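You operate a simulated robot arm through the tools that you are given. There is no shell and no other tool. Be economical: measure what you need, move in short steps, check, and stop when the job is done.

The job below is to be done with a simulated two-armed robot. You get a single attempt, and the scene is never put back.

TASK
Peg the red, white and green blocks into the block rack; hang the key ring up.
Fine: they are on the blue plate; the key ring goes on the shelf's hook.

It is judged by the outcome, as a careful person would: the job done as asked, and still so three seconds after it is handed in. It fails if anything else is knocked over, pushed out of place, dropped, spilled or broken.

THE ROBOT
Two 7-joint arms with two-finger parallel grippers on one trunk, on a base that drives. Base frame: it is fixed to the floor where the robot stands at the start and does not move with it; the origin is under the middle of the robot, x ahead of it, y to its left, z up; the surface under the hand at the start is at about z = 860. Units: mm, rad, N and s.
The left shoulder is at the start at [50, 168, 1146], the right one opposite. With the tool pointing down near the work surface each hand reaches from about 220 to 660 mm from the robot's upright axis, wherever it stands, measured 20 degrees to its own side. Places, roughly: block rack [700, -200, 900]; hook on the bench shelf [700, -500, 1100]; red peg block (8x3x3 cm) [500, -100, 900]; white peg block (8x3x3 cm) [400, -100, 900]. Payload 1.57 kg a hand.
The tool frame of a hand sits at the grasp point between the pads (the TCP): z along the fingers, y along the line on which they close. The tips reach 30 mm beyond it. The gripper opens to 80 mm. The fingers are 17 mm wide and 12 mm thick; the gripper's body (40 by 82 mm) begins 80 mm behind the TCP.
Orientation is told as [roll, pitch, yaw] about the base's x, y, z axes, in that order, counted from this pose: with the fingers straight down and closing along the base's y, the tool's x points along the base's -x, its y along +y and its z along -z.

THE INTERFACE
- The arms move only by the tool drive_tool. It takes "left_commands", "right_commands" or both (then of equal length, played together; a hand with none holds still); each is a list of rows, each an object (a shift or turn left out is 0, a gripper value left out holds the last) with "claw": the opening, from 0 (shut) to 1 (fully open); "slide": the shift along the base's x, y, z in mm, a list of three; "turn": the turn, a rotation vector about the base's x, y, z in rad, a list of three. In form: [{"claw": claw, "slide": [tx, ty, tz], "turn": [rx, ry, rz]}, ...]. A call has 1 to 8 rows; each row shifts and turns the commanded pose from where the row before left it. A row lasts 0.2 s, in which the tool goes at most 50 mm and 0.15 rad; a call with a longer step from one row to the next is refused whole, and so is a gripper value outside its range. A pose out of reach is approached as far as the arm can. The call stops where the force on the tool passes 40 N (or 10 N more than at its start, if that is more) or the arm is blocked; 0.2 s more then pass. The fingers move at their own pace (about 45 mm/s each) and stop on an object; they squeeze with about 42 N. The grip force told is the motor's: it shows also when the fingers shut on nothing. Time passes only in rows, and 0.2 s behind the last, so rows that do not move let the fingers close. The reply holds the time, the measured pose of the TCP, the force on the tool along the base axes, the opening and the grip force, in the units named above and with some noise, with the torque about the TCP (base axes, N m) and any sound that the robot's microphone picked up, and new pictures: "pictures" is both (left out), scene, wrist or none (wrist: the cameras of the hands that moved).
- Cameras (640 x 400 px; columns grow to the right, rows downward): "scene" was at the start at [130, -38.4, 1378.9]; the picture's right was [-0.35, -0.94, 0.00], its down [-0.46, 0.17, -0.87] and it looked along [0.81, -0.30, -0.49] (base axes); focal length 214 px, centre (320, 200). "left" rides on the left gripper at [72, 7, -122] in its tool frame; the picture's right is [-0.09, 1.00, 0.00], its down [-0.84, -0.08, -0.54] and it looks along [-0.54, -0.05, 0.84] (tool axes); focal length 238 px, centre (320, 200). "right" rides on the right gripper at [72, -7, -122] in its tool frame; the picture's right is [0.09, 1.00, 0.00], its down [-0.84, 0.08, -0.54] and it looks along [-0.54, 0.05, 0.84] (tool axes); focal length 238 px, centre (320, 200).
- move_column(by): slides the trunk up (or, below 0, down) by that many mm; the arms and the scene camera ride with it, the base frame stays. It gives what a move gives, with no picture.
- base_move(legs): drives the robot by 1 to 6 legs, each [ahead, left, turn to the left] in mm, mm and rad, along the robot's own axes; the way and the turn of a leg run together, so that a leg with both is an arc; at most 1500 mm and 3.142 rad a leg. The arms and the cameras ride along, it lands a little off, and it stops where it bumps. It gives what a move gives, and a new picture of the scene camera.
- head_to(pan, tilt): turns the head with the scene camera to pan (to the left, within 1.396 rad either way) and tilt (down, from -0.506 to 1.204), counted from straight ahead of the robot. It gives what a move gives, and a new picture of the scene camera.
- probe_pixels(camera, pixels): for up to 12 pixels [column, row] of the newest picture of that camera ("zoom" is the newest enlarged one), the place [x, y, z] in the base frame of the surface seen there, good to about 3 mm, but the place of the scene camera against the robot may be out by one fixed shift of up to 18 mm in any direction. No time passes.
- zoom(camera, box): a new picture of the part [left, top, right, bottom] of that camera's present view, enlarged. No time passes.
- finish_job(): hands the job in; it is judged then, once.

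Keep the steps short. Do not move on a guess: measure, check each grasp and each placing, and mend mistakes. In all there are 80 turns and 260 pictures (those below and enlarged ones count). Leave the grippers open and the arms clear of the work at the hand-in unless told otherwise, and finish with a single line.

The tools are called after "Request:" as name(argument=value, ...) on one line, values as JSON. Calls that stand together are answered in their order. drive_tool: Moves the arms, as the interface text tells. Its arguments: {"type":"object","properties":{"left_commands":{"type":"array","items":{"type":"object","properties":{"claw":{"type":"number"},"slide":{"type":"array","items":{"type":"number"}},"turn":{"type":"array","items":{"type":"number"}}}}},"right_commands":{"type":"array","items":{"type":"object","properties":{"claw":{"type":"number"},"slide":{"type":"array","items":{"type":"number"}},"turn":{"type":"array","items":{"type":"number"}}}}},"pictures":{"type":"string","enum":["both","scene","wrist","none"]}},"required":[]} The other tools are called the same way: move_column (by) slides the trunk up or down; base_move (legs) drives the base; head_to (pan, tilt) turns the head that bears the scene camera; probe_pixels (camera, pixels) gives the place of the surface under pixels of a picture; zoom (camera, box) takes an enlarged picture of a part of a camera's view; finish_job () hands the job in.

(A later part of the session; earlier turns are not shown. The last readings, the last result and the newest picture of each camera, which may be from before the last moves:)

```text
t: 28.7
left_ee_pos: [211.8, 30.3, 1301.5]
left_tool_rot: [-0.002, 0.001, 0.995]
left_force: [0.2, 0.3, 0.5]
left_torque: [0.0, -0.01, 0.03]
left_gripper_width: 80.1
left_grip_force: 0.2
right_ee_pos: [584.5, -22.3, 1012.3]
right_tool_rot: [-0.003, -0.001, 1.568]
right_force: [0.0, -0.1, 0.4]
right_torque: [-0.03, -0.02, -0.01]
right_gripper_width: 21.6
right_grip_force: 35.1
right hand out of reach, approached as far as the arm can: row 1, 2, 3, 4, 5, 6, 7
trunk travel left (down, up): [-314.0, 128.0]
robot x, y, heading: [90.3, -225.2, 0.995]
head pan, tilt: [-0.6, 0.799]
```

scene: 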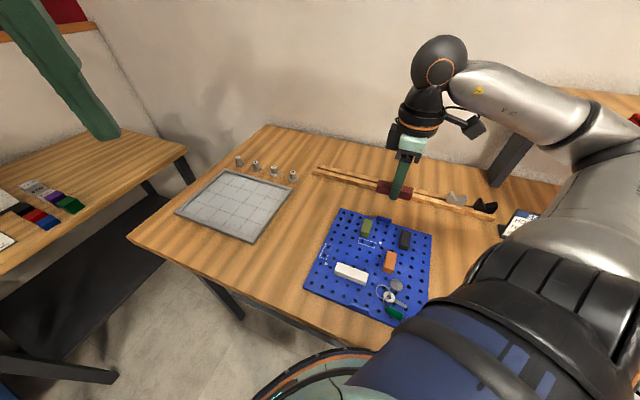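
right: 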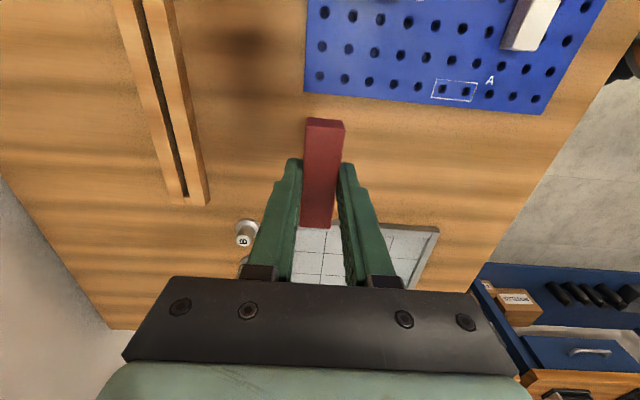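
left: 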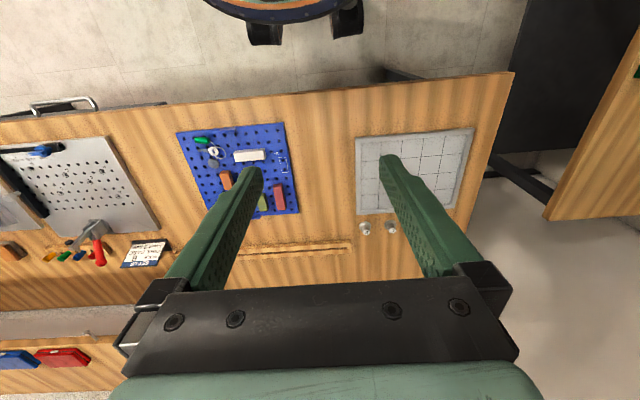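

Still limited in x at this yaw. I'll test the other direction by turning the hand through yaw 0 towards -1.57 and watching where it stays reachable.

Request:
drive_tool(right_commands=[{"turn": [0, 0, -0.148]}, {"turn": [0, 0, -0.148]}, {"turn": [0, 0, -0.148]}, {"turn": [0, 0, -0.148]}, {"turn": [0, 0, -0.148]}, {"turn": [0, 0, -0.148]}, {"turn": [0, 0, -0.148]}, {"turn": [0, 0, -0.148]}], pictures="none")

Request:
drive_tool(right_commands=[{"turn": [0, 0, -0.148]}, {"turn": [0, 0, -0.148]}, {"turn": [0, 0, -0.148]}, {"turn": [0, 0, -0.148]}, {"turn": [0, 0, -0.148]}, {"turn": [0, 0, -0.148]}, {"turn": [0, 0, -0.148]}, {"turn": [0, 0, -0.148]}], pictures="none")

Request:
drive_tool(right_commands=[{"turn": [0, 0, -0.148]}, {"turn": [0, 0, -0.148]}, {"turn": [0, 0, -0.148]}, {"turn": [0, 0, -0.148]}, {"turn": [0, 0, -0.148]}], pictures="scene")

```text
t: 30.5
left_ee_pos: [212.0, 29.6, 1302.2]
left_tool_rot: [0.001, -0.001, 0.996]
left_force: [0.5, 0.2, -0.1]
left_torque: [0.02, 0.01, -0.03]
left_gripper_width: 80.0
left_grip_force: 0.1
right_ee_pos: [584.7, -22.2, 1013.9]
right_tool_rot: [-0.002, 0.002, 0.381]
right_force: [0.3, -0.2, -0.3]
right_torque: [-0.01, -0.02, -0.02]
right_gripper_width: 21.6
right_grip_force: 34.4
trunk travel left (down, up): [-314.0, 128.0]
robot x, y, heading: [90.0, -227.2, 0.994]
head pan, tilt: [-0.6, 0.799]
```

```text
t: 32.3
left_ee_pos: [213.1, 30.9, 1301.5]
left_tool_rot: [-0.004, -0.001, 0.997]
left_force: [-0.6, -1.3, 0.7]
left_torque: [0.0, 0.0, 0.01]
left_gripper_width: 80.0
left_grip_force: 0.1
right_ee_pos: [583.6, -24.3, 1013.1]
right_tool_rot: [-0.002, 0.004, -0.802]
right_force: [1.3, 0.2, 0.0]
right_torque: [-0.02, -0.04, -0.03]
right_gripper_width: 21.8
right_grip_force: 34.8
trunk travel left (down, up): [-314.0, 128.0]
robot x, y, heading: [95.6, -224.6, 0.992]
head pan, tilt: [-0.6, 0.799]
```

```text
t: 33.5
left_ee_pos: [211.6, 29.8, 1300.9]
left_tool_rot: [-0.003, 0.001, 0.995]
left_force: [0.1, -0.6, 0.1]
left_torque: [-0.02, -0.01, -0.01]
left_gripper_width: 80.0
left_grip_force: 0.1
right_ee_pos: [585.6, -23.2, 1013.0]
right_tool_rot: [-0.001, 0.003, -1.54]
right_force: [-0.3, 0.2, 0.0]
right_torque: [-0.01, 0.01, -0.02]
right_gripper_width: 22.0
right_grip_force: 34.7
trunk travel left (down, up): [-314.0, 128.0]
robot x, y, heading: [89.8, -227.4, 0.998]
head pan, tilt: [-0.6, 0.799]
```

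scene: 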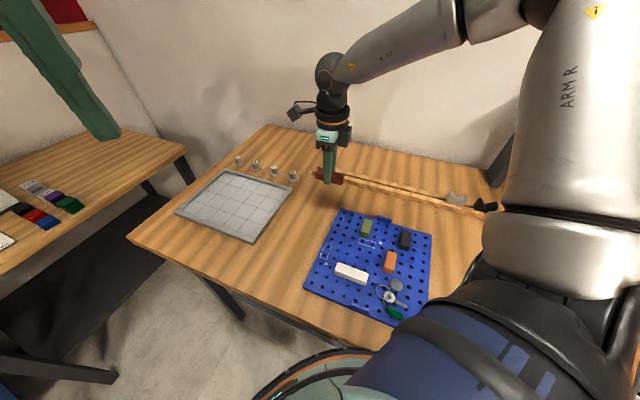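

Yaw -1.54 is fully reachable. Now I'll extend towards the slot.

Request:
drive_tool(right_commands=[{"slide": [30, 0, 0], "turn": [0, 0, -0.03]}, {"slide": [40, 0, 0]}, {"slide": [40, 0, 0]}, {"slide": [40, 0, -10]}, {"slide": [13, 0, -30]}], pictures="wrist")

```text
t: 34.7
left_ee_pos: [212.8, 30.6, 1302.2]
left_tool_rot: [-0.003, -0.001, 0.994]
left_force: [0.0, -0.5, 1.5]
left_torque: [0.03, 0.01, 0.01]
left_gripper_width: 80.0
left_grip_force: 0.1
right_ee_pos: [749.5, -22.8, 972.0]
right_tool_rot: [-0.002, 0.003, -1.568]
right_force: [-0.6, 0.8, 0.5]
right_torque: [0.01, 0.02, 0.02]
right_gripper_width: 21.9
right_grip_force: 34.9
trunk travel left (down, up): [-314.0, 128.0]
robot x, y, heading: [92.4, -226.8, 0.993]
head pan, tilt: [-0.6, 0.799]
```

right: 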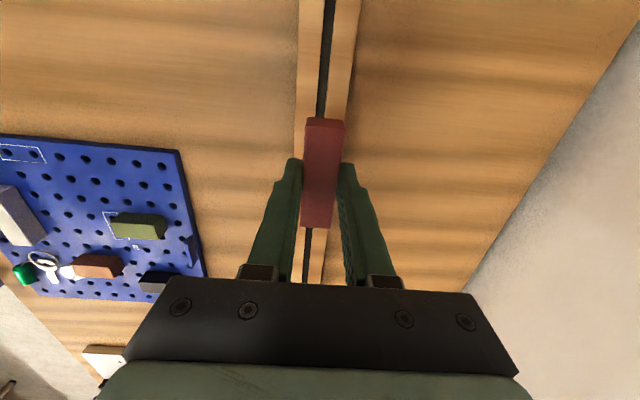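

The view is along the rail and the block is lined up with the slot. I'll zoom to measure the lateral offset.

Request:
zoom(camera="right", box=[270, 0, 390, 130])

Request:
probe_pixels(camera="right", pixels=[[310, 60], [318, 60], [322, 60], [326, 60], [332, 60], [340, 60], [325, 20], [320, 100], [325, 130], [320, 200], [300, 265], [311, 265]])

Request:
zoom(camera="right", box=[270, 170, 370, 290])

```text
3.08 times, centred on (330, 65) of right
```

zoom: 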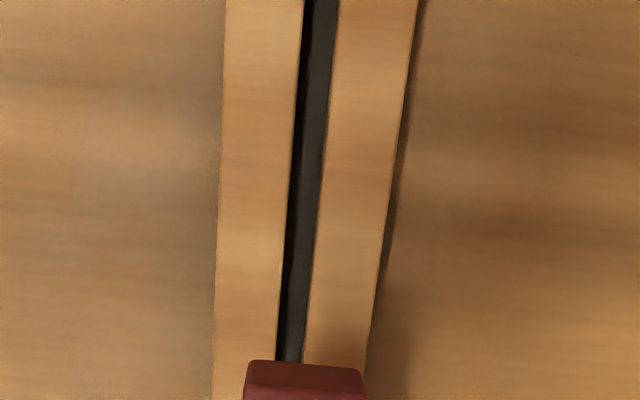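

```text
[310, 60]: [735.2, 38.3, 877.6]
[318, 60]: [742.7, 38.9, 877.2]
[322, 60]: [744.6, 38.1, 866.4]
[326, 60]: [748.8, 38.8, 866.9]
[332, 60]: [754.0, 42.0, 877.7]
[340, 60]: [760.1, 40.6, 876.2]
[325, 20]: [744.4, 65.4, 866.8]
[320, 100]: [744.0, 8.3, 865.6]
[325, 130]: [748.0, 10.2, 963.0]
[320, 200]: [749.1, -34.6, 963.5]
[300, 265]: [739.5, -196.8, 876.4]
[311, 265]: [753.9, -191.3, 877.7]
```

```text
3.33 times, centred on (320, 230) of right
```

zoom: 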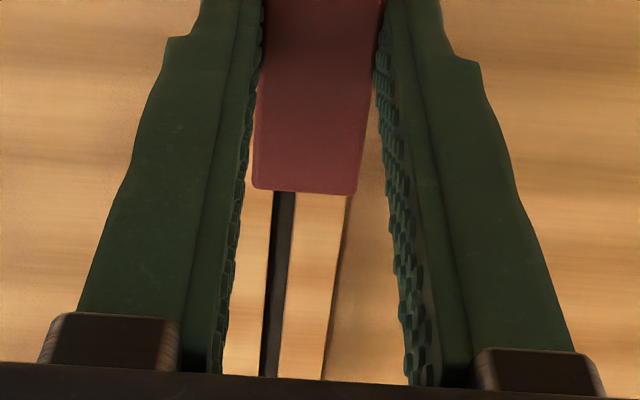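

The slot centre is about 1.5 mm to the -x side of the block's centre line, and the yaw is off by about 0.01. I'll correct both and go down to just above the slot.

Request:
drive_tool(right_commands=[{"slide": [-1.5, 0, -10], "turn": [0, 0, -0.01]}, {"slide": [0, 0, -20]}, {"slide": [0, 0, -20]}, {}], pictures="wrist")

Request:
zoom(camera="right", box=[270, 40, 370, 130])

Request:
zoom(camera="right", box=[270, 170, 370, 290])

```text
t: 35.7
left_ee_pos: [212.2, 31.4, 1301.9]
left_tool_rot: [-0.001, 0.0, 0.995]
left_force: [-0.1, 0.8, 0.3]
left_torque: [-0.01, -0.01, -0.02]
left_gripper_width: 80.0
left_grip_force: 0.0
right_ee_pos: [747.9, -25.2, 923.3]
right_tool_rot: [0.0, 0.002, -1.578]
right_force: [-0.2, -0.6, -0.2]
right_torque: [-0.02, -0.04, 0.02]
right_gripper_width: 21.6
right_grip_force: 34.6
trunk travel left (down, up): [-314.0, 128.0]
robot x, y, heading: [89.7, -228.5, 0.993]
head pan, tilt: [-0.6, 0.799]
```

right: 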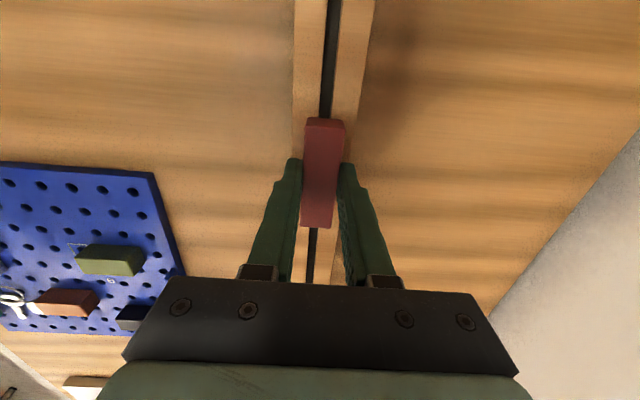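

```text
4.44 times, centred on (320, 85) of right
```

zoom: 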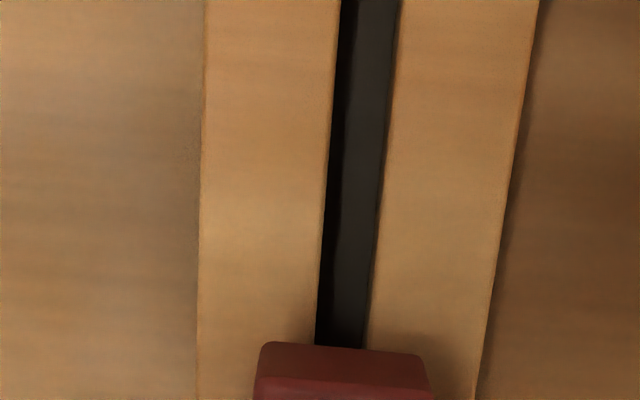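

```text
3.33 times, centred on (320, 230) of right
```

zoom: 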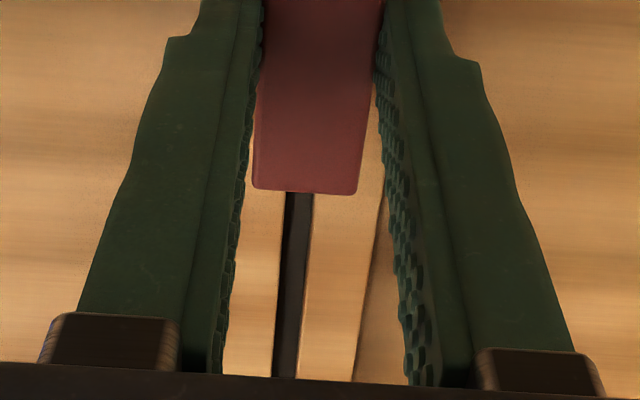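

The slot now reads about 1 mm to +x. I'll nudge +0.8 and go down gently in 2 mm steps, reading the force.

Request:
drive_tool(right_commands=[{"slide": [0.8, 0, -3]}, {"slide": [0, 0, -3]}, {"slide": [0, 0, -2]}, {"slide": [0, 0, -2]}, {"slide": [0, 0, -2]}], pictures="none")

```text
t: 36.9
left_ee_pos: [212.9, 31.3, 1300.8]
left_tool_rot: [-0.001, 0.002, 0.993]
left_force: [0.1, -0.4, 0.1]
left_torque: [0.0, 0.04, 0.01]
left_gripper_width: 80.1
left_grip_force: 0.1
right_ee_pos: [747.5, -24.6, 911.8]
right_tool_rot: [-0.001, 0.002, -1.578]
right_force: [0.0, -0.4, 0.2]
right_torque: [0.0, 0.03, 0.0]
right_gripper_width: 21.5
right_grip_force: 34.2
trunk travel left (down, up): [-314.0, 128.0]
robot x, y, heading: [89.3, -225.6, 0.996]
head pan, tilt: [-0.6, 0.799]
```

No contact force yet, so I'll keep going down in 1–2 mm steps.

Request:
drive_tool(right_commands=[{"slide": [0, 0, -2]}, {"slide": [0, 0, -1.5]}, {"slide": [0, 0, -1.5]}], pictures="none")

```text
t: 37.7
left_ee_pos: [210.7, 30.5, 1300.8]
left_tool_rot: [-0.001, -0.002, 0.995]
left_force: [-0.5, -0.6, -1.1]
left_torque: [-0.01, 0.0, 0.0]
left_gripper_width: 80.0
left_grip_force: 0.1
right_ee_pos: [747.7, -23.5, 909.4]
right_tool_rot: [0.0, 0.004, -1.577]
right_force: [-0.4, -1.8, 7.2]
right_torque: [-0.31, 0.0, -0.01]
right_gripper_width: 21.5
right_grip_force: 34.6
trunk travel left (down, up): [-314.0, 128.0]
robot x, y, heading: [92.8, -230.6, 0.997]
head pan, tilt: [-0.6, 0.799]
```

There is contact at 7 N. I'll look.

Request:
drive_tool(right_commands=[{"slide": [0, 0, -1]}], pictures="wrist")

Request:
zoom(camera="right", box=[270, 80, 370, 240])

Request:
probe_pixels(camera="right", pixels=[[323, 130], [320, 160], [320, 190], [318, 215], [310, 90], [340, 90]])

Request:
zoom(camera="scene", box=[290, 140, 400, 210])

```text
t: 38.1
left_ee_pos: [209.7, 29.1, 1301.9]
left_tool_rot: [-0.004, -0.003, 0.994]
left_force: [0.3, -0.5, -0.1]
left_torque: [0.01, 0.03, 0.0]
left_gripper_width: 80.2
left_grip_force: 0.1
right_ee_pos: [748.0, -23.1, 907.8]
right_tool_rot: [0.003, 0.003, -1.578]
right_force: [0.9, -1.8, 15.2]
right_torque: [-0.61, -0.01, 0.01]
right_gripper_width: 21.7
right_grip_force: 34.6
trunk travel left (down, up): [-314.0, 128.0]
robot x, y, heading: [89.5, -226.0, 0.992]
head pan, tilt: [-0.6, 0.799]
```

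right: 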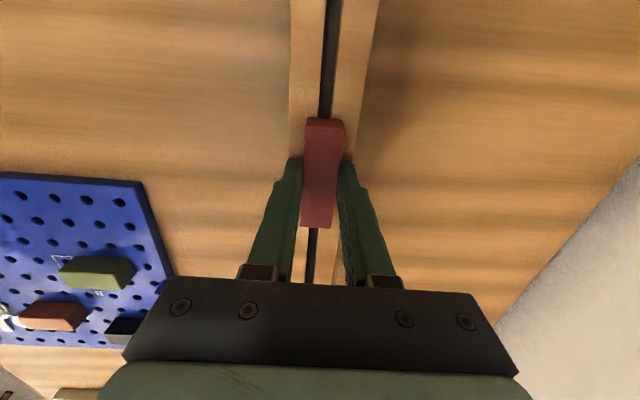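

```text
2.50 times, centred on (320, 160) of right
```

zoom: 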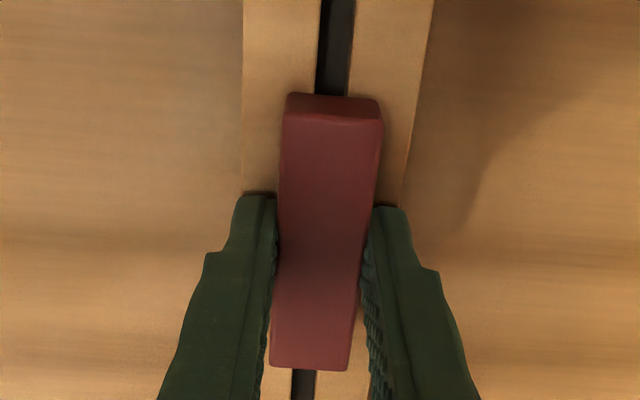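

```text
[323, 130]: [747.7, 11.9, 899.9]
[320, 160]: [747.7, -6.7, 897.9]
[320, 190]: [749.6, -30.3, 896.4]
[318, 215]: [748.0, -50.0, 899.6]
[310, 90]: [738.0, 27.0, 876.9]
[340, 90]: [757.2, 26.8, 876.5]
```

```text
5.71 times, centred on (345, 175) of scene
```

zoom: 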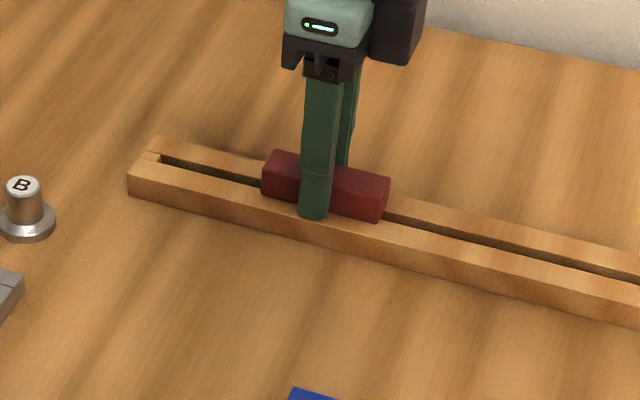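

The block top is at 898–899, and rail 876.7 plus a 22 mm block gives 898.7, so it is seated with its pegs in the slot. I'll release and lift.

Request:
drive_tool(right_commands=[{"claw": 0.45, "slide": [0, 0, 1]}, {}, {}, {"slide": [0, 0, 30]}, {"slide": [0, 0, 50]}, {"slide": [0, 0, 30]}], pictures="both")

Request:
probe_pixels(camera="right", pixels=[[323, 150], [320, 160], [320, 175], [318, 190]])

Request:
zoom(camera="right", box=[250, 80, 390, 240])

Request:
zoom(camera="scene", box=[290, 140, 400, 210])

```text
t: 39.5
left_ee_pos: [212.3, 29.5, 1301.2]
left_tool_rot: [-0.002, 0.001, 0.996]
left_force: [-0.2, -0.4, -0.7]
left_torque: [0.0, 0.04, 0.0]
left_gripper_width: 80.0
left_grip_force: 0.1
right_ee_pos: [746.7, -21.9, 1015.9]
right_tool_rot: [-0.003, 0.0, -1.577]
right_force: [-0.3, -0.3, 1.3]
right_torque: [0.0, 0.01, 0.03]
right_gripper_width: 36.0
right_grip_force: 0.1
trunk travel left (down, up): [-314.0, 128.0]
robot x, y, heading: [94.0, -225.0, 0.994]
head pan, tilt: [-0.6, 0.799]
```

scene: 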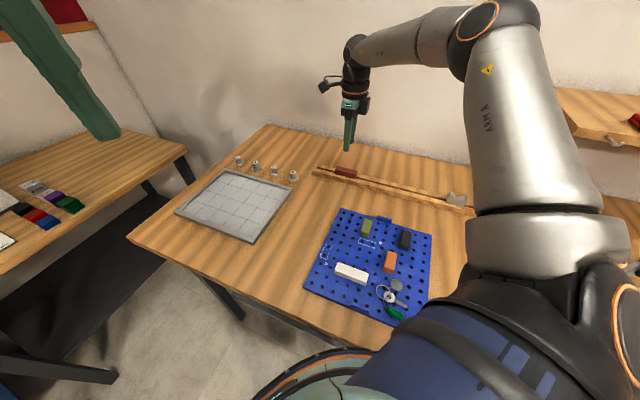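
right: 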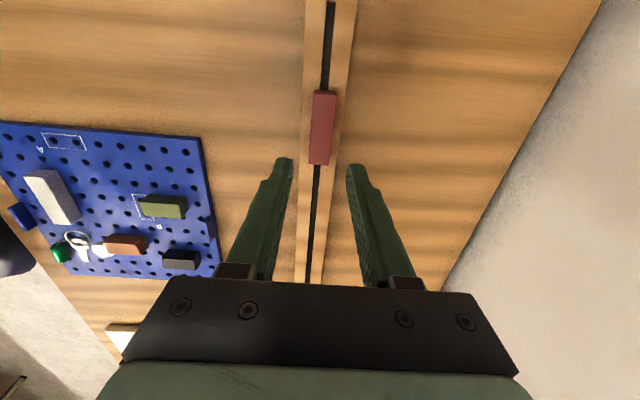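

```text
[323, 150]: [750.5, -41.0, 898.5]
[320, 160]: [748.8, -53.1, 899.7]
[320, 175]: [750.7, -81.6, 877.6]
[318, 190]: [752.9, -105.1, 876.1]
```

```text
2.50 times, centred on (320, 160) of right
```

zoom: 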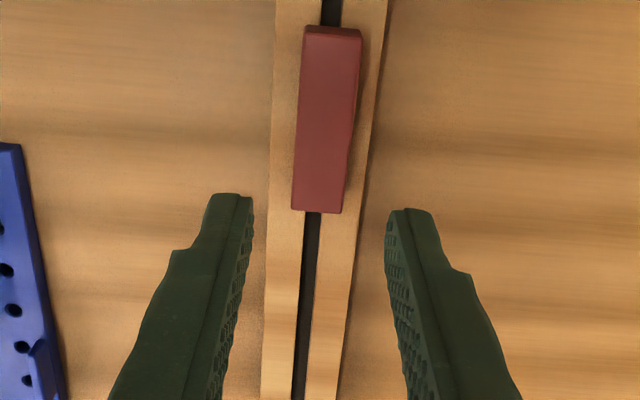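

```text
5.71 times, centred on (345, 175) of scene
```

zoom: 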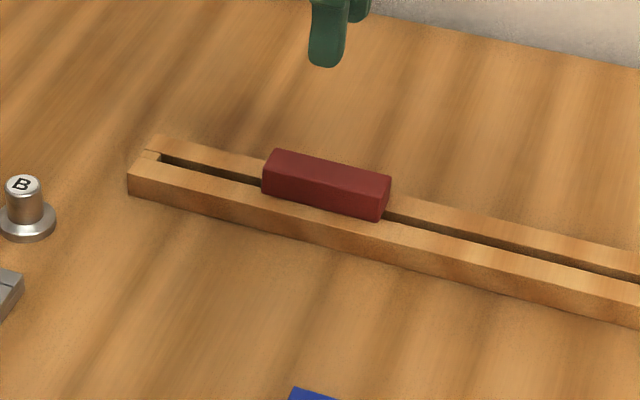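

Red is done. Now I'll move the open hand at the same yaw over the white block, near (412,-145).

Request:
drive_tool(right_commands=[{"slide": [-42, -14, 0]}, {"slide": [-42, -14, 0]}, {"slide": [-42, -14, 0]}, {"slide": [-42, -14, 0]}, {"slide": [-42, -14, 0]}, {"slide": [-42, -14, 0]}, {"slide": [-42, -14, 0]}, {"slide": [-42, -14, 0]}], pictures="wrist")

```text
t: 41.3
left_ee_pos: [211.8, 31.1, 1300.7]
left_tool_rot: [-0.003, 0.0, 0.995]
left_force: [-0.2, 0.3, 0.5]
left_torque: [-0.03, 0.03, -0.02]
left_gripper_width: 80.1
left_grip_force: 0.1
right_ee_pos: [410.7, -135.0, 1018.1]
right_tool_rot: [0.001, 0.0, -1.579]
right_force: [-0.6, 0.4, -0.2]
right_torque: [-0.01, -0.01, -0.03]
right_gripper_width: 35.9
right_grip_force: 0.0
trunk travel left (down, up): [-314.0, 128.0]
robot x, y, heading: [92.1, -228.2, 0.998]
head pan, tilt: [-0.6, 0.799]
```

right: 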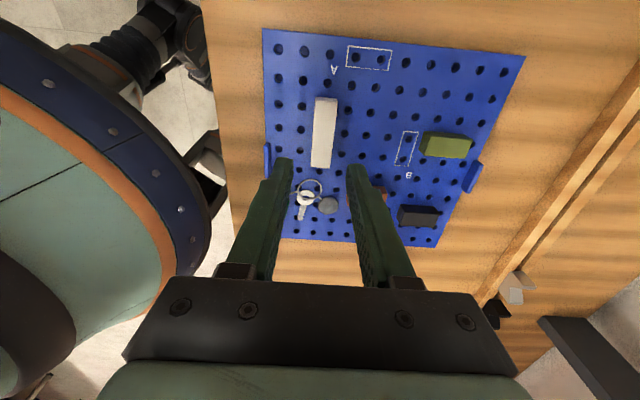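

Reached. I'll measure the white block, the green block and the keys.

Request:
probe_pixels(camera="right", pixels=[[317, 105], [333, 105], [314, 160], [329, 163], [325, 102], [322, 163], [324, 135], [425, 143], [425, 154], [469, 145], [466, 157], [447, 148]])

Request:
zoom(camera="right", box=[260, 70, 400, 250])

Request:
zoom(camera="right", box=[270, 160, 360, 240])

```text
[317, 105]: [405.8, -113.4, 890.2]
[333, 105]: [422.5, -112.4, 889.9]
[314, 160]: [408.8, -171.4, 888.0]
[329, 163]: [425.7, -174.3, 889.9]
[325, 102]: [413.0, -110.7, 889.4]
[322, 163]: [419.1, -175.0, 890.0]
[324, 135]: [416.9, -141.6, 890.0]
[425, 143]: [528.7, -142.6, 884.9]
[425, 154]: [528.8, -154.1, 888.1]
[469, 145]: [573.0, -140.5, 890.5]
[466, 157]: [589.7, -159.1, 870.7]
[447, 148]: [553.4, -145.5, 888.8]
```

```text
2.22 times, centred on (330, 160) of right
```

zoom: 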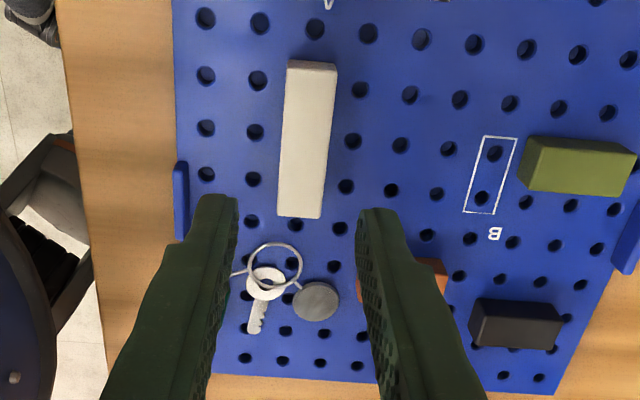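

```text
5.00 times, centred on (315, 200) of right
```

zoom: 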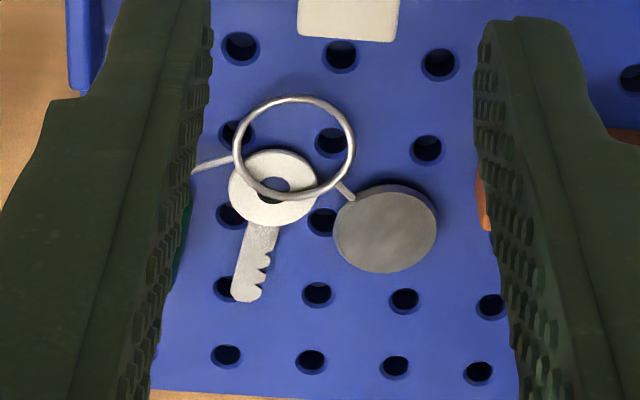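

The white block is centred at about (416,-142.5) with a yaw of about +0.025. I'll move down over it, grip low, and close.

Request:
drive_tool(right_commands=[{"slide": [5.3, -7.5, -38], "turn": [0, 0, 0.025]}, {"slide": [0, 0, -40]}, {"slide": [0, 0, -25]}, {"slide": [0, 0, -14]}, {}], pictures="wrist")

```text
t: 42.1
left_ee_pos: [211.0, 30.2, 1301.6]
left_tool_rot: [-0.002, 0.0, 0.996]
left_force: [0.2, 0.2, 0.8]
left_torque: [0.0, 0.0, 0.03]
left_gripper_width: 79.8
left_grip_force: 0.0
right_ee_pos: [426.9, -125.9, 919.7]
right_tool_rot: [0.002, 0.002, -1.552]
right_force: [1.3, -4.7, 22.3]
right_torque: [-0.17, 0.45, 0.12]
right_gripper_width: 35.6
right_grip_force: 0.1
right hand out of reach, approached as far as the arm can: row 1, 2
trunk travel left (down, up): [-314.0, 128.0]
robot x, y, heading: [93.5, -227.0, 0.996]
head pan, tilt: [-0.6, 0.799]
stopped in row 4 (right hand): the force on the tool passed its limit at 83 N (the readings are from after the stop); the commanded pose is now the measured one
```

right: 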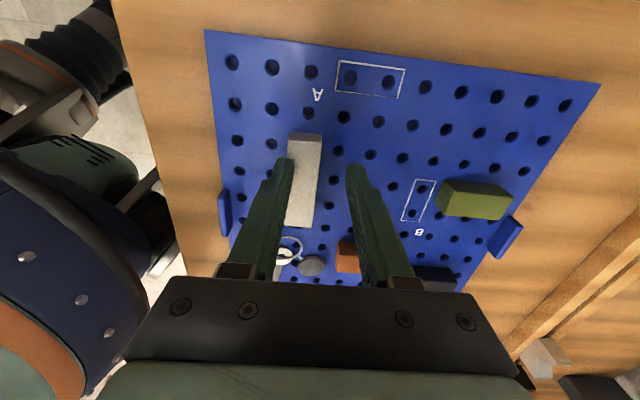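

The hand drifted because that pose was out of reach, and it pressed on the block. I'll lift off, then reposition the base left to heading 0.4, where this pose is easier.

Request:
drive_tool(right_commands=[{"slide": [0, 0, 20]}, {"slide": [10, 0, 40]}, {"slide": [20, 0, 40]}, {"slide": [20, 0, 30]}], pictures="wrist")

Request:
base_move(legs=[[174.5, 113, 0], [0, 0, -0.595]])

```text
t: 43.1
left_ee_pos: [212.0, 30.3, 1301.4]
left_tool_rot: [-0.003, 0.0, 0.996]
left_force: [0.2, -0.6, 0.4]
left_torque: [0.0, -0.02, 0.02]
left_gripper_width: 79.9
left_grip_force: 0.0
right_ee_pos: [476.3, -126.3, 1048.8]
right_tool_rot: [0.0, 0.0, -1.552]
right_force: [-0.6, -0.7, -0.2]
right_torque: [0.03, 0.01, -0.01]
right_gripper_width: 36.0
right_grip_force: 0.0
trunk travel left (down, up): [-314.0, 128.0]
robot x, y, heading: [88.6, -228.2, 0.991]
head pan, tilt: [-0.6, 0.799]
```

right: 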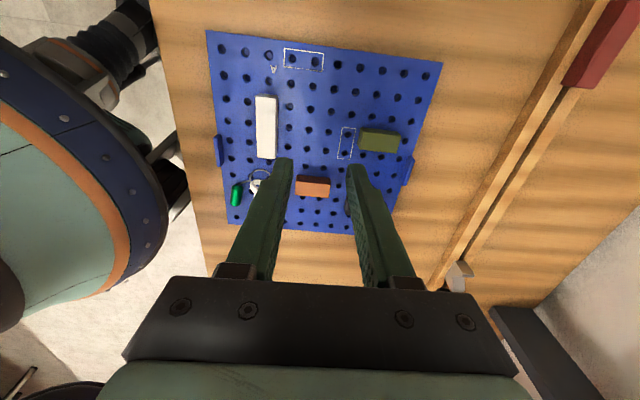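

```text
t: 46.4
left_ee_pos: [337.1, 127.7, 1302.1]
left_tool_rot: [-0.002, 0.0, 0.403]
left_force: [-0.3, 0.3, -0.5]
left_torque: [0.02, 0.02, -0.02]
left_gripper_width: 80.1
left_grip_force: 0.0
right_ee_pos: [468.7, -150.4, 1047.8]
right_tool_rot: [0.001, 0.002, -2.146]
right_force: [-0.5, -0.4, 0.2]
right_torque: [-0.02, 0.0, -0.01]
right_gripper_width: 35.9
right_grip_force: 0.1
trunk travel left (down, up): [-314.0, 128.0]
robot x, y, heading: [91.9, -19.8, 0.402]
head pan, tilt: [-0.6, 0.799]
```

scene: 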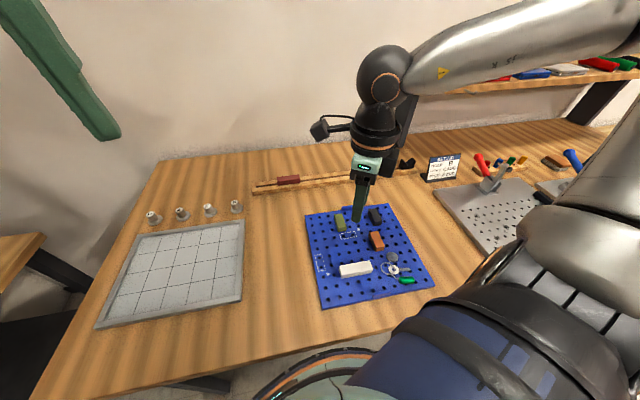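

Everything is in place. I'll turn the hand back by +0.596 to yaw -1.55 and move over the white block.

Request:
drive_tool(right_commands=[{"turn": [0, 0, 0.148]}, {"slide": [-10, 0, 0], "turn": [0, 0, 0.148]}, {"slide": [-20, 4, 0], "turn": [0, 0, 0.15]}, {"slide": [-22.5, 4, 0], "turn": [0, 0, 0.15]}, {"slide": [0, 0, -40]}, {"slide": [0, 0, -30]}], pictures="wrist")

```text
t: 47.8
left_ee_pos: [337.0, 126.7, 1300.7]
left_tool_rot: [-0.002, 0.0, 0.403]
left_force: [-0.1, 0.0, 0.5]
left_torque: [0.0, 0.02, 0.01]
left_gripper_width: 80.0
left_grip_force: 0.0
right_ee_pos: [428.6, -136.3, 980.5]
right_tool_rot: [0.0, 0.001, -1.545]
right_force: [-0.9, -0.8, -0.7]
right_torque: [-0.01, 0.0, 0.0]
right_gripper_width: 36.1
right_grip_force: 0.2
right hand out of reach, approached as far as the arm can: row 5, 6
trunk travel left (down, up): [-314.0, 128.0]
robot x, y, heading: [92.7, -22.0, 0.403]
head pan, tilt: [-0.6, 0.799]
```

right: 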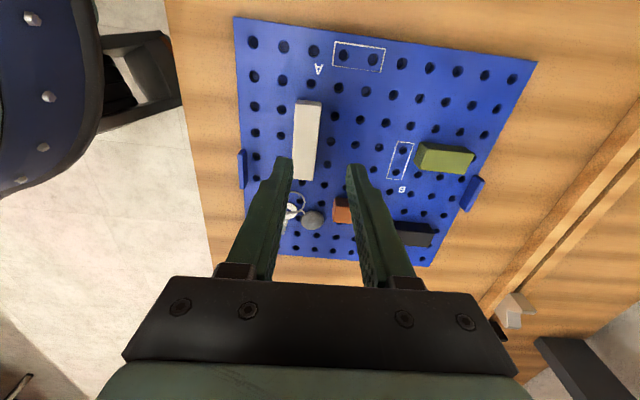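

That is too close to the body. I'll back the base off 120 mm along x and then re-approach.

Request:
base_move(legs=[[-110.5, 46.7, 0]])

Request:
drive_tool(right_commands=[{"slide": [25, 0, 0]}, {"slide": [40, 0, 0]}, {"slide": [40, -4, 0]}, {}], pictures="wrist")

```text
t: 49.0
left_ee_pos: [215.3, 127.1, 1301.8]
left_tool_rot: [0.0, 0.0, 0.404]
left_force: [-0.2, 0.6, 0.1]
left_torque: [0.0, -0.02, 0.0]
left_gripper_width: 80.2
left_grip_force: 0.2
right_ee_pos: [308.6, -137.8, 982.4]
right_tool_rot: [0.001, 0.001, -1.547]
right_force: [-0.3, 0.3, 0.2]
right_torque: [-0.01, -0.02, -0.03]
right_gripper_width: 36.0
right_grip_force: 0.1
trunk travel left (down, up): [-314.0, 128.0]
robot x, y, heading: [-29.6, -21.4, 0.396]
head pan, tilt: [-0.6, 0.799]
```

scene: 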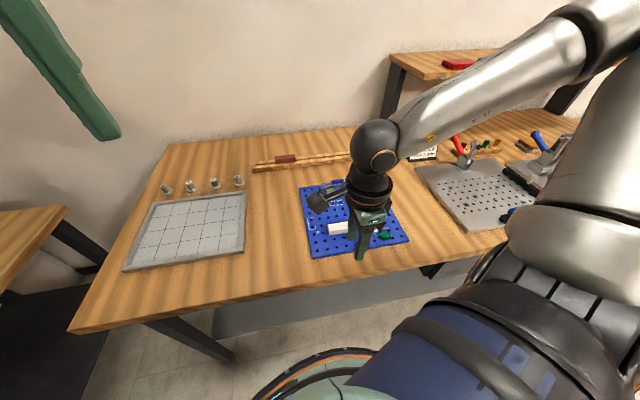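

```text
t: 50.0
left_ee_pos: [217.4, 127.2, 1301.2]
left_tool_rot: [0.0, 0.001, 0.404]
left_force: [0.1, -0.4, -0.2]
left_torque: [0.01, -0.01, -0.01]
left_gripper_width: 79.8
left_grip_force: 0.0
right_ee_pos: [412.1, -141.9, 981.6]
right_tool_rot: [0.0, 0.001, -1.547]
right_force: [-0.1, 1.1, -0.4]
right_torque: [0.01, 0.0, 0.0]
right_gripper_width: 35.8
right_grip_force: 0.0
trunk travel left (down, up): [-314.0, 128.0]
robot x, y, heading: [-30.7, -19.7, 0.405]
head pan, tilt: [-0.6, 0.799]
```

right: 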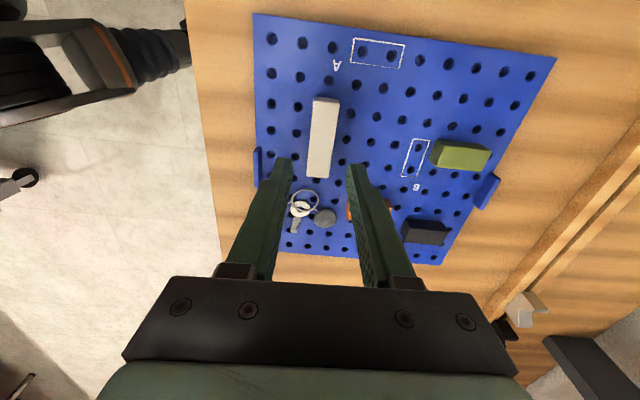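

Now within reach. The block centre reads x≈415, so I'll shift +3, go down 80 mm and check before closing.

Request:
drive_tool(right_commands=[{"slide": [3, 0, -25]}, {"slide": [0, 0, -25]}, {"slide": [0, 0, -20]}, {"slide": [0, 0, -10]}, {}], pictures="wrist")

```text
t: 51.2
left_ee_pos: [216.5, 126.9, 1300.4]
left_tool_rot: [-0.002, 0.001, 0.404]
left_force: [-1.0, 0.7, 0.2]
left_torque: [0.03, -0.01, 0.0]
left_gripper_width: 80.1
left_grip_force: 0.1
right_ee_pos: [416.8, -141.7, 901.8]
right_tool_rot: [0.0, 0.002, -1.547]
right_force: [0.5, 0.6, -0.2]
right_torque: [-0.01, 0.0, 0.0]
right_gripper_width: 36.0
right_grip_force: 0.0
trunk travel left (down, up): [-314.0, 128.0]
robot x, y, heading: [-25.3, -19.9, 0.402]
head pan, tilt: [-0.6, 0.799]
```

right: 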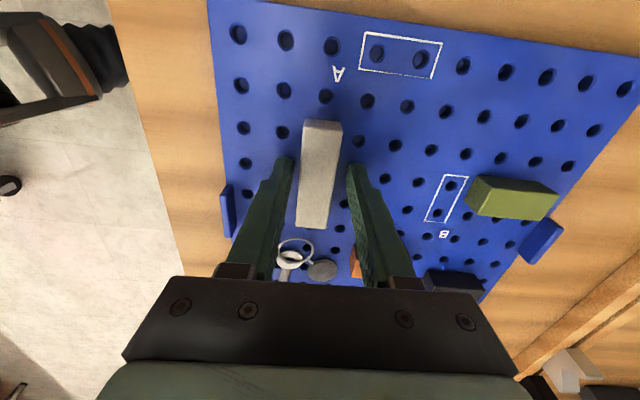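

Straddled. I'll close fully and lift slowly.

Request:
drive_tool(right_commands=[{"claw": 0}, {}, {}, {}, {"slide": [0, 0, 1]}, {"slide": [0, 0, 1.5]}, {"slide": [0, 0, 2]}, {"slide": [0, 0, 2]}], pictures="none")

Request:
drive_tool(right_commands=[{"slide": [0, 0, 2.5]}, {"slide": [0, 0, 4]}, {"slide": [0, 0, 8]}, {"slide": [0, 0, 12]}, {"slide": [0, 0, 20]}, {"slide": [0, 0, 25]}, {"slide": [0, 0, 25]}], pictures="wrist")

```text
t: 53.0
left_ee_pos: [218.0, 126.6, 1301.6]
left_tool_rot: [-0.001, 0.0, 0.403]
left_force: [0.5, 0.2, -0.2]
left_torque: [-0.04, 0.02, 0.03]
left_gripper_width: 80.1
left_grip_force: 0.0
right_ee_pos: [417.5, -142.1, 908.0]
right_tool_rot: [0.001, -0.001, -1.548]
right_force: [-0.2, -0.3, -0.7]
right_torque: [0.01, -0.01, -0.03]
right_gripper_width: 21.8
right_grip_force: 34.4
trunk travel left (down, up): [-314.0, 128.0]
robot x, y, heading: [-29.0, -19.7, 0.401]
head pan, tilt: [-0.6, 0.799]
```

```text
t: 54.6
left_ee_pos: [217.2, 127.5, 1300.8]
left_tool_rot: [0.0, 0.001, 0.404]
left_force: [0.1, 0.1, -0.1]
left_torque: [-0.01, -0.06, 0.04]
left_gripper_width: 79.9
left_grip_force: 0.0
right_ee_pos: [416.3, -141.7, 1005.3]
right_tool_rot: [0.001, 0.001, -1.548]
right_force: [-0.1, -0.6, 0.0]
right_torque: [0.01, -0.02, 0.01]
right_gripper_width: 21.7
right_grip_force: 34.8
trunk travel left (down, up): [-314.0, 128.0]
robot x, y, heading: [-26.9, -20.9, 0.399]
head pan, tilt: [-0.6, 0.799]
```

right: 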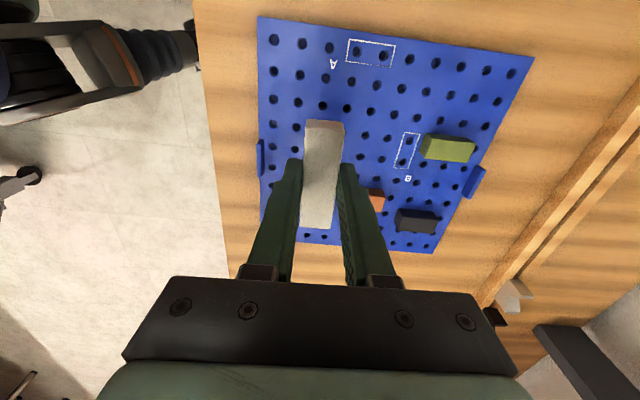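

White is held. I'll drive the base forward again by 120 mm, then carry the block to the rack at y≈-130.

Request:
base_move(legs=[[110.5, -46.7, 0]])

Request:
drive_tool(right_commands=[{"slide": [40, 0, 0]}, {"slide": [40, 3, 0], "turn": [0, 0, -0.025]}, {"slide": [40, 3, 0]}, {"slide": [40, 3, 0]}, {"slide": [40, 3, -20]}, {"slide": [11.5, 0, -30]}, {}], pictures="wrist")

```text
t: 55.9
left_ee_pos: [336.4, 127.2, 1302.1]
left_tool_rot: [-0.001, 0.002, 0.405]
left_force: [-0.2, 0.0, -0.5]
left_torque: [0.02, 0.01, 0.0]
left_gripper_width: 80.0
left_grip_force: 0.0
right_ee_pos: [536.3, -141.6, 1004.3]
right_tool_rot: [0.001, 0.002, -1.548]
right_force: [-0.2, 0.0, -0.4]
right_torque: [0.02, 0.0, -0.01]
right_gripper_width: 21.5
right_grip_force: 34.4
trunk travel left (down, up): [-314.0, 128.0]
robot x, y, heading: [89.3, -23.0, 0.407]
head pan, tilt: [-0.6, 0.799]
```

scene: 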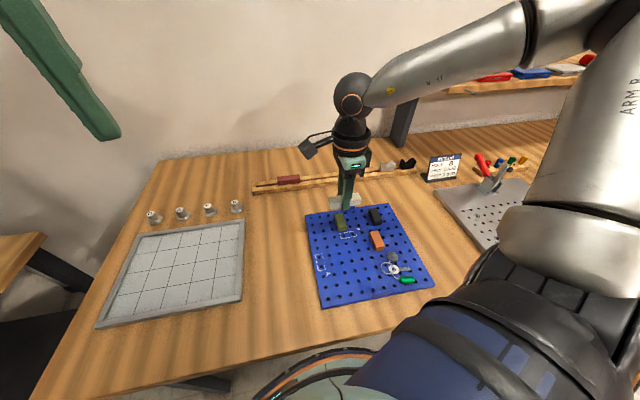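

```text
t: 57.5
left_ee_pos: [336.2, 128.1, 1301.6]
left_tool_rot: [-0.003, 0.001, 0.404]
left_force: [-0.3, -0.2, -0.5]
left_torque: [-0.04, -0.03, -0.01]
left_gripper_width: 79.8
left_grip_force: 0.1
right_ee_pos: [747.8, -126.6, 953.8]
right_tool_rot: [0.0, 0.001, -1.572]
right_force: [0.8, 0.7, 0.5]
right_torque: [0.03, 0.03, 0.0]
right_gripper_width: 21.6
right_grip_force: 35.1
trunk travel left (down, up): [-314.0, 128.0]
robot x, y, heading: [92.2, -18.6, 0.408]
head pan, tilt: [-0.6, 0.799]
```

right: 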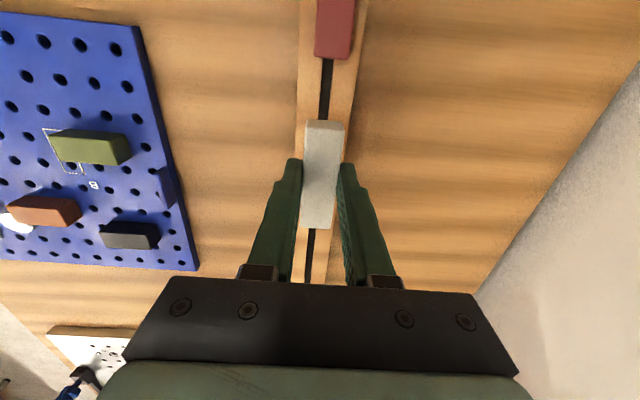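

Aligned much as the red one was. I'll go down to near contact and compare.

Request:
drive_tool(right_commands=[{"slide": [0.3, 0, -18]}, {"slide": [0, 0, -16]}, {}], pictures="wrist")

Request:
zoom(camera="right", box=[270, 40, 370, 130])

Request:
zoom(camera="right", box=[270, 170, 370, 290])

```text
t: 58.3
left_ee_pos: [335.6, 127.1, 1300.7]
left_tool_rot: [-0.003, 0.0, 0.405]
left_force: [0.0, 0.2, -0.5]
left_torque: [-0.02, 0.0, 0.0]
left_gripper_width: 80.1
left_grip_force: 0.1
right_ee_pos: [741.8, -129.7, 922.7]
right_tool_rot: [0.003, 0.004, -1.572]
right_force: [-0.2, -0.4, 0.3]
right_torque: [0.02, -0.02, 0.01]
right_gripper_width: 21.7
right_grip_force: 34.6
right hand out of reach, approached as far as the arm can: row 2
trunk travel left (down, up): [-314.0, 128.0]
robot x, y, heading: [95.0, -19.4, 0.401]
head pan, tilt: [-0.6, 0.799]
```

right: 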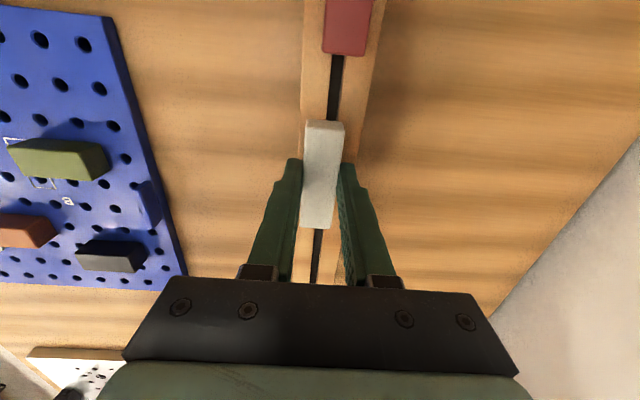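

```text
4.44 times, centred on (320, 85) of right
```

zoom: 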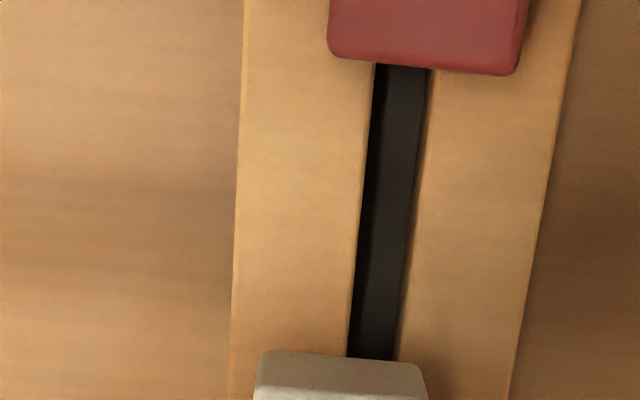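

```text
3.33 times, centred on (320, 230) of right
```

zoom: 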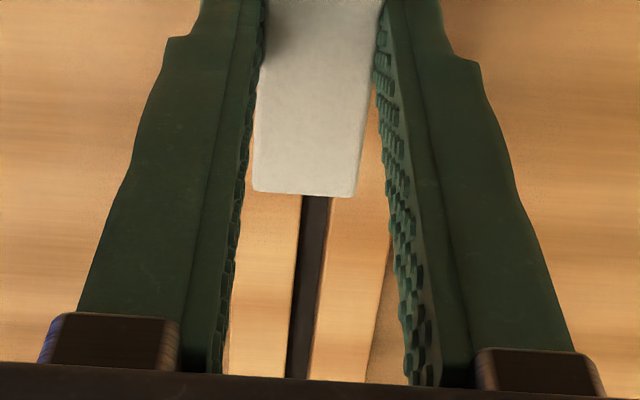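

At this base pose the lower height is out of reach (x drifted to 742). I'll raise the hand, turn the base 0.4 to bring the shoulder closer, and re-approach.

Request:
drive_tool(right_commands=[{"slide": [-10, 0, 40]}, {"slide": [-30, 0, 30]}, {}], pictures="none")

Request:
base_move(legs=[[0, 0, 0.4]])

```text
t: 59.1
left_ee_pos: [335.2, 126.9, 1302.1]
left_tool_rot: [-0.001, 0.0, 0.405]
left_force: [-0.2, -0.2, -0.5]
left_torque: [0.04, 0.0, 0.0]
left_gripper_width: 80.0
left_grip_force: 0.0
right_ee_pos: [702.2, -130.9, 993.4]
right_tool_rot: [-0.001, 0.0, -1.573]
right_force: [0.2, 0.3, -0.1]
right_torque: [-0.02, 0.01, 0.01]
right_gripper_width: 21.6
right_grip_force: 35.1
trunk travel left (down, up): [-314.0, 128.0]
robot x, y, heading: [88.6, -17.4, 0.403]
head pan, tilt: [-0.6, 0.799]
```

```text
t: 60.7
left_ee_pos: [258.9, 211.6, 1300.9]
left_tool_rot: [-0.001, -0.001, 0.806]
left_force: [0.0, -0.3, 0.7]
left_torque: [0.0, 0.01, 0.01]
left_gripper_width: 79.8
left_grip_force: 0.2
right_ee_pos: [695.8, 117.1, 993.9]
right_tool_rot: [0.001, -0.001, -1.17]
right_force: [0.4, 0.8, 0.1]
right_torque: [0.03, -0.02, 0.0]
right_gripper_width: 21.8
right_grip_force: 34.7
trunk travel left (down, up): [-314.0, 128.0]
robot x, y, heading: [94.6, -20.6, 0.802]
head pan, tilt: [-0.6, 0.799]
```

scene: 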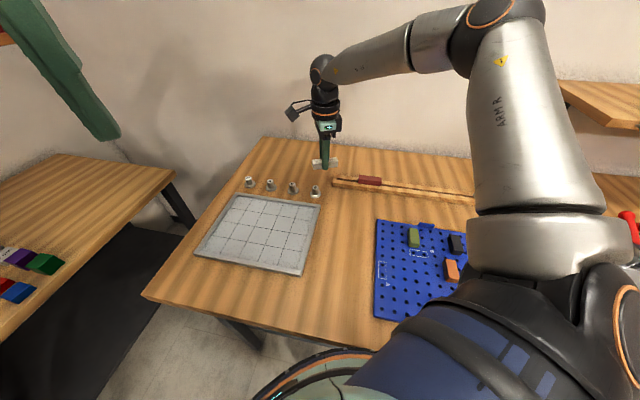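

Now back to (748,-130) at yaw -1.572.

Request:
drive_tool(right_commands=[{"slide": [0, -42, 0], "turn": [0, 0, -0.1]}, {"slide": [0, -42, 0], "turn": [0, 0, -0.1]}, {"slide": [10, -42, 0], "turn": [0, 0, -0.1]}, {"slide": [10, -42, 0], "turn": [0, 0, -0.102]}, {"slide": [10, -42, 0]}, {"slide": [12, -37, 0]}, {"slide": [10.4, 0, -35]}, {"slide": [0, 0, -35]}], pictures="wrist")

Request:
zoom(camera="right", box=[270, 40, 370, 130])

Request:
zoom(camera="right", box=[270, 170, 370, 290])

```text
t: 62.5
left_ee_pos: [258.7, 209.6, 1299.5]
left_tool_rot: [-0.002, -0.001, 0.806]
left_force: [0.4, 0.2, 0.0]
left_torque: [0.02, -0.06, 0.0]
left_gripper_width: 79.9
left_grip_force: 0.1
right_ee_pos: [749.0, -130.4, 922.3]
right_tool_rot: [0.0, 0.002, -1.573]
right_force: [0.4, 0.5, -0.1]
right_torque: [-0.01, 0.01, 0.01]
right_gripper_width: 21.7
right_grip_force: 34.7
trunk travel left (down, up): [-314.0, 128.0]
robot x, y, heading: [93.5, -20.0, 0.804]
head pan, tilt: [-0.6, 0.799]
```

right: 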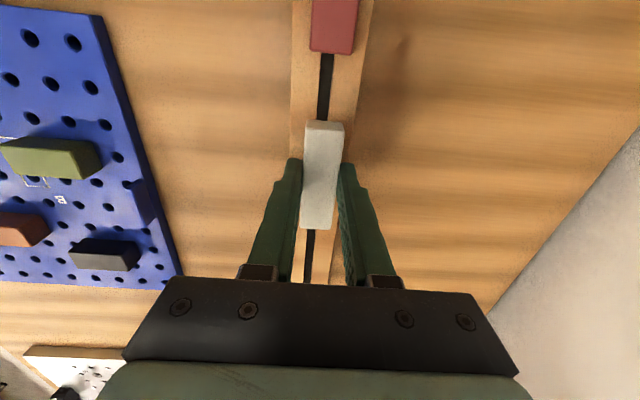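

```text
4.44 times, centred on (320, 85) of right
```

zoom: 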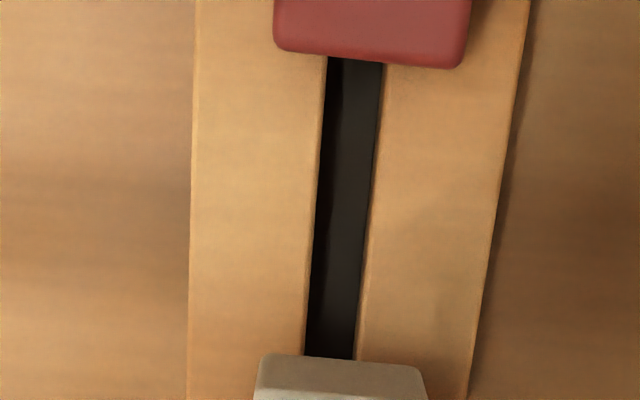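

```text
3.33 times, centred on (320, 230) of right
```

zoom: 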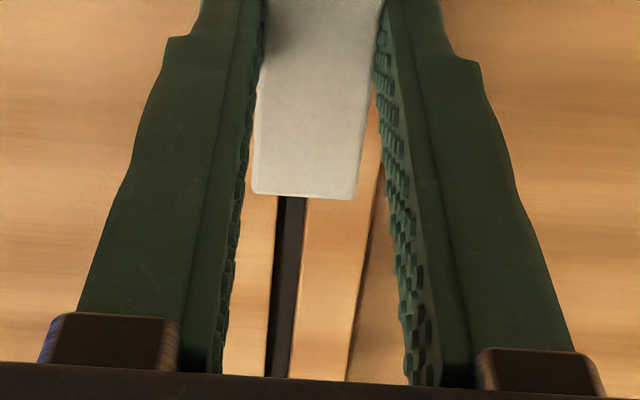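

Compared with the successful red alignment, the slot is about 1 mm to the left. I'll shift x by -1 and lower in small steps.

Request:
drive_tool(right_commands=[{"slide": [-1, 0, -3]}, {"slide": [0, 0, -3]}, {"slide": [0, 0, -3]}, {"slide": [0, 0, -2]}, {"slide": [0, 0, -2]}, {"slide": [0, 0, -1.5]}], pictures="none")

```text
t: 63.9
left_ee_pos: [257.9, 211.4, 1300.0]
left_tool_rot: [-0.001, -0.001, 0.806]
left_force: [-0.3, 0.0, -0.5]
left_torque: [-0.01, 0.0, -0.01]
left_gripper_width: 79.9
left_grip_force: 0.0
right_ee_pos: [747.6, -130.3, 909.8]
right_tool_rot: [0.002, 0.003, -1.573]
right_force: [-1.0, -0.6, 1.7]
right_torque: [0.01, 0.04, 0.02]
right_gripper_width: 21.7
right_grip_force: 35.0
trunk travel left (down, up): [-314.0, 128.0]
robot x, y, heading: [91.2, -22.4, 0.801]
head pan, tilt: [-0.6, 0.799]
```

Request:
drive_tool(right_commands=[{"slide": [0, 0, -1.5]}, {"slide": [0, 0, -1]}], pictures="wrist")

Request:
probe_pixels(camera="right", pixels=[[322, 135], [322, 150], [320, 170], [319, 190], [318, 215], [335, 35]])

```text
t: 64.5
left_ee_pos: [256.2, 211.1, 1300.9]
left_tool_rot: [-0.003, 0.0, 0.806]
left_force: [1.3, -0.4, 0.3]
left_torque: [0.02, 0.02, 0.01]
left_gripper_width: 80.1
left_grip_force: 0.0
right_ee_pos: [746.9, -130.6, 908.7]
right_tool_rot: [0.006, 0.002, -1.573]
right_force: [0.1, -3.3, 18.3]
right_torque: [-0.06, 0.06, -0.01]
right_gripper_width: 21.6
right_grip_force: 34.6
trunk travel left (down, up): [-314.0, 128.0]
robot x, y, heading: [88.1, -21.3, 0.801]
head pan, tilt: [-0.6, 0.799]
```

right: 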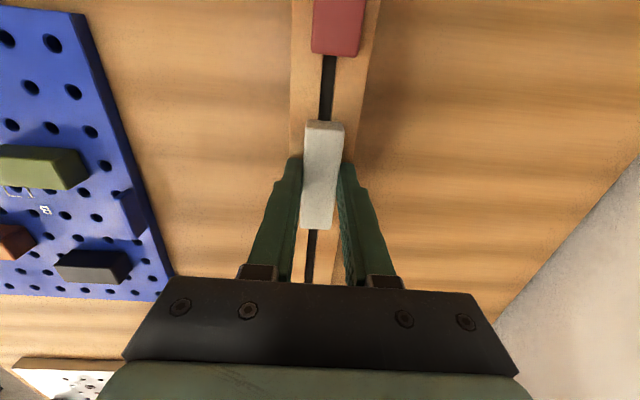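

```text
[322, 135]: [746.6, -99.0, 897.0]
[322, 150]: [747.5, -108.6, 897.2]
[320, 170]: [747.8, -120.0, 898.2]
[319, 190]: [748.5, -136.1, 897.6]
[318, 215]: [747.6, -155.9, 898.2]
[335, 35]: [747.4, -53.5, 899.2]
```

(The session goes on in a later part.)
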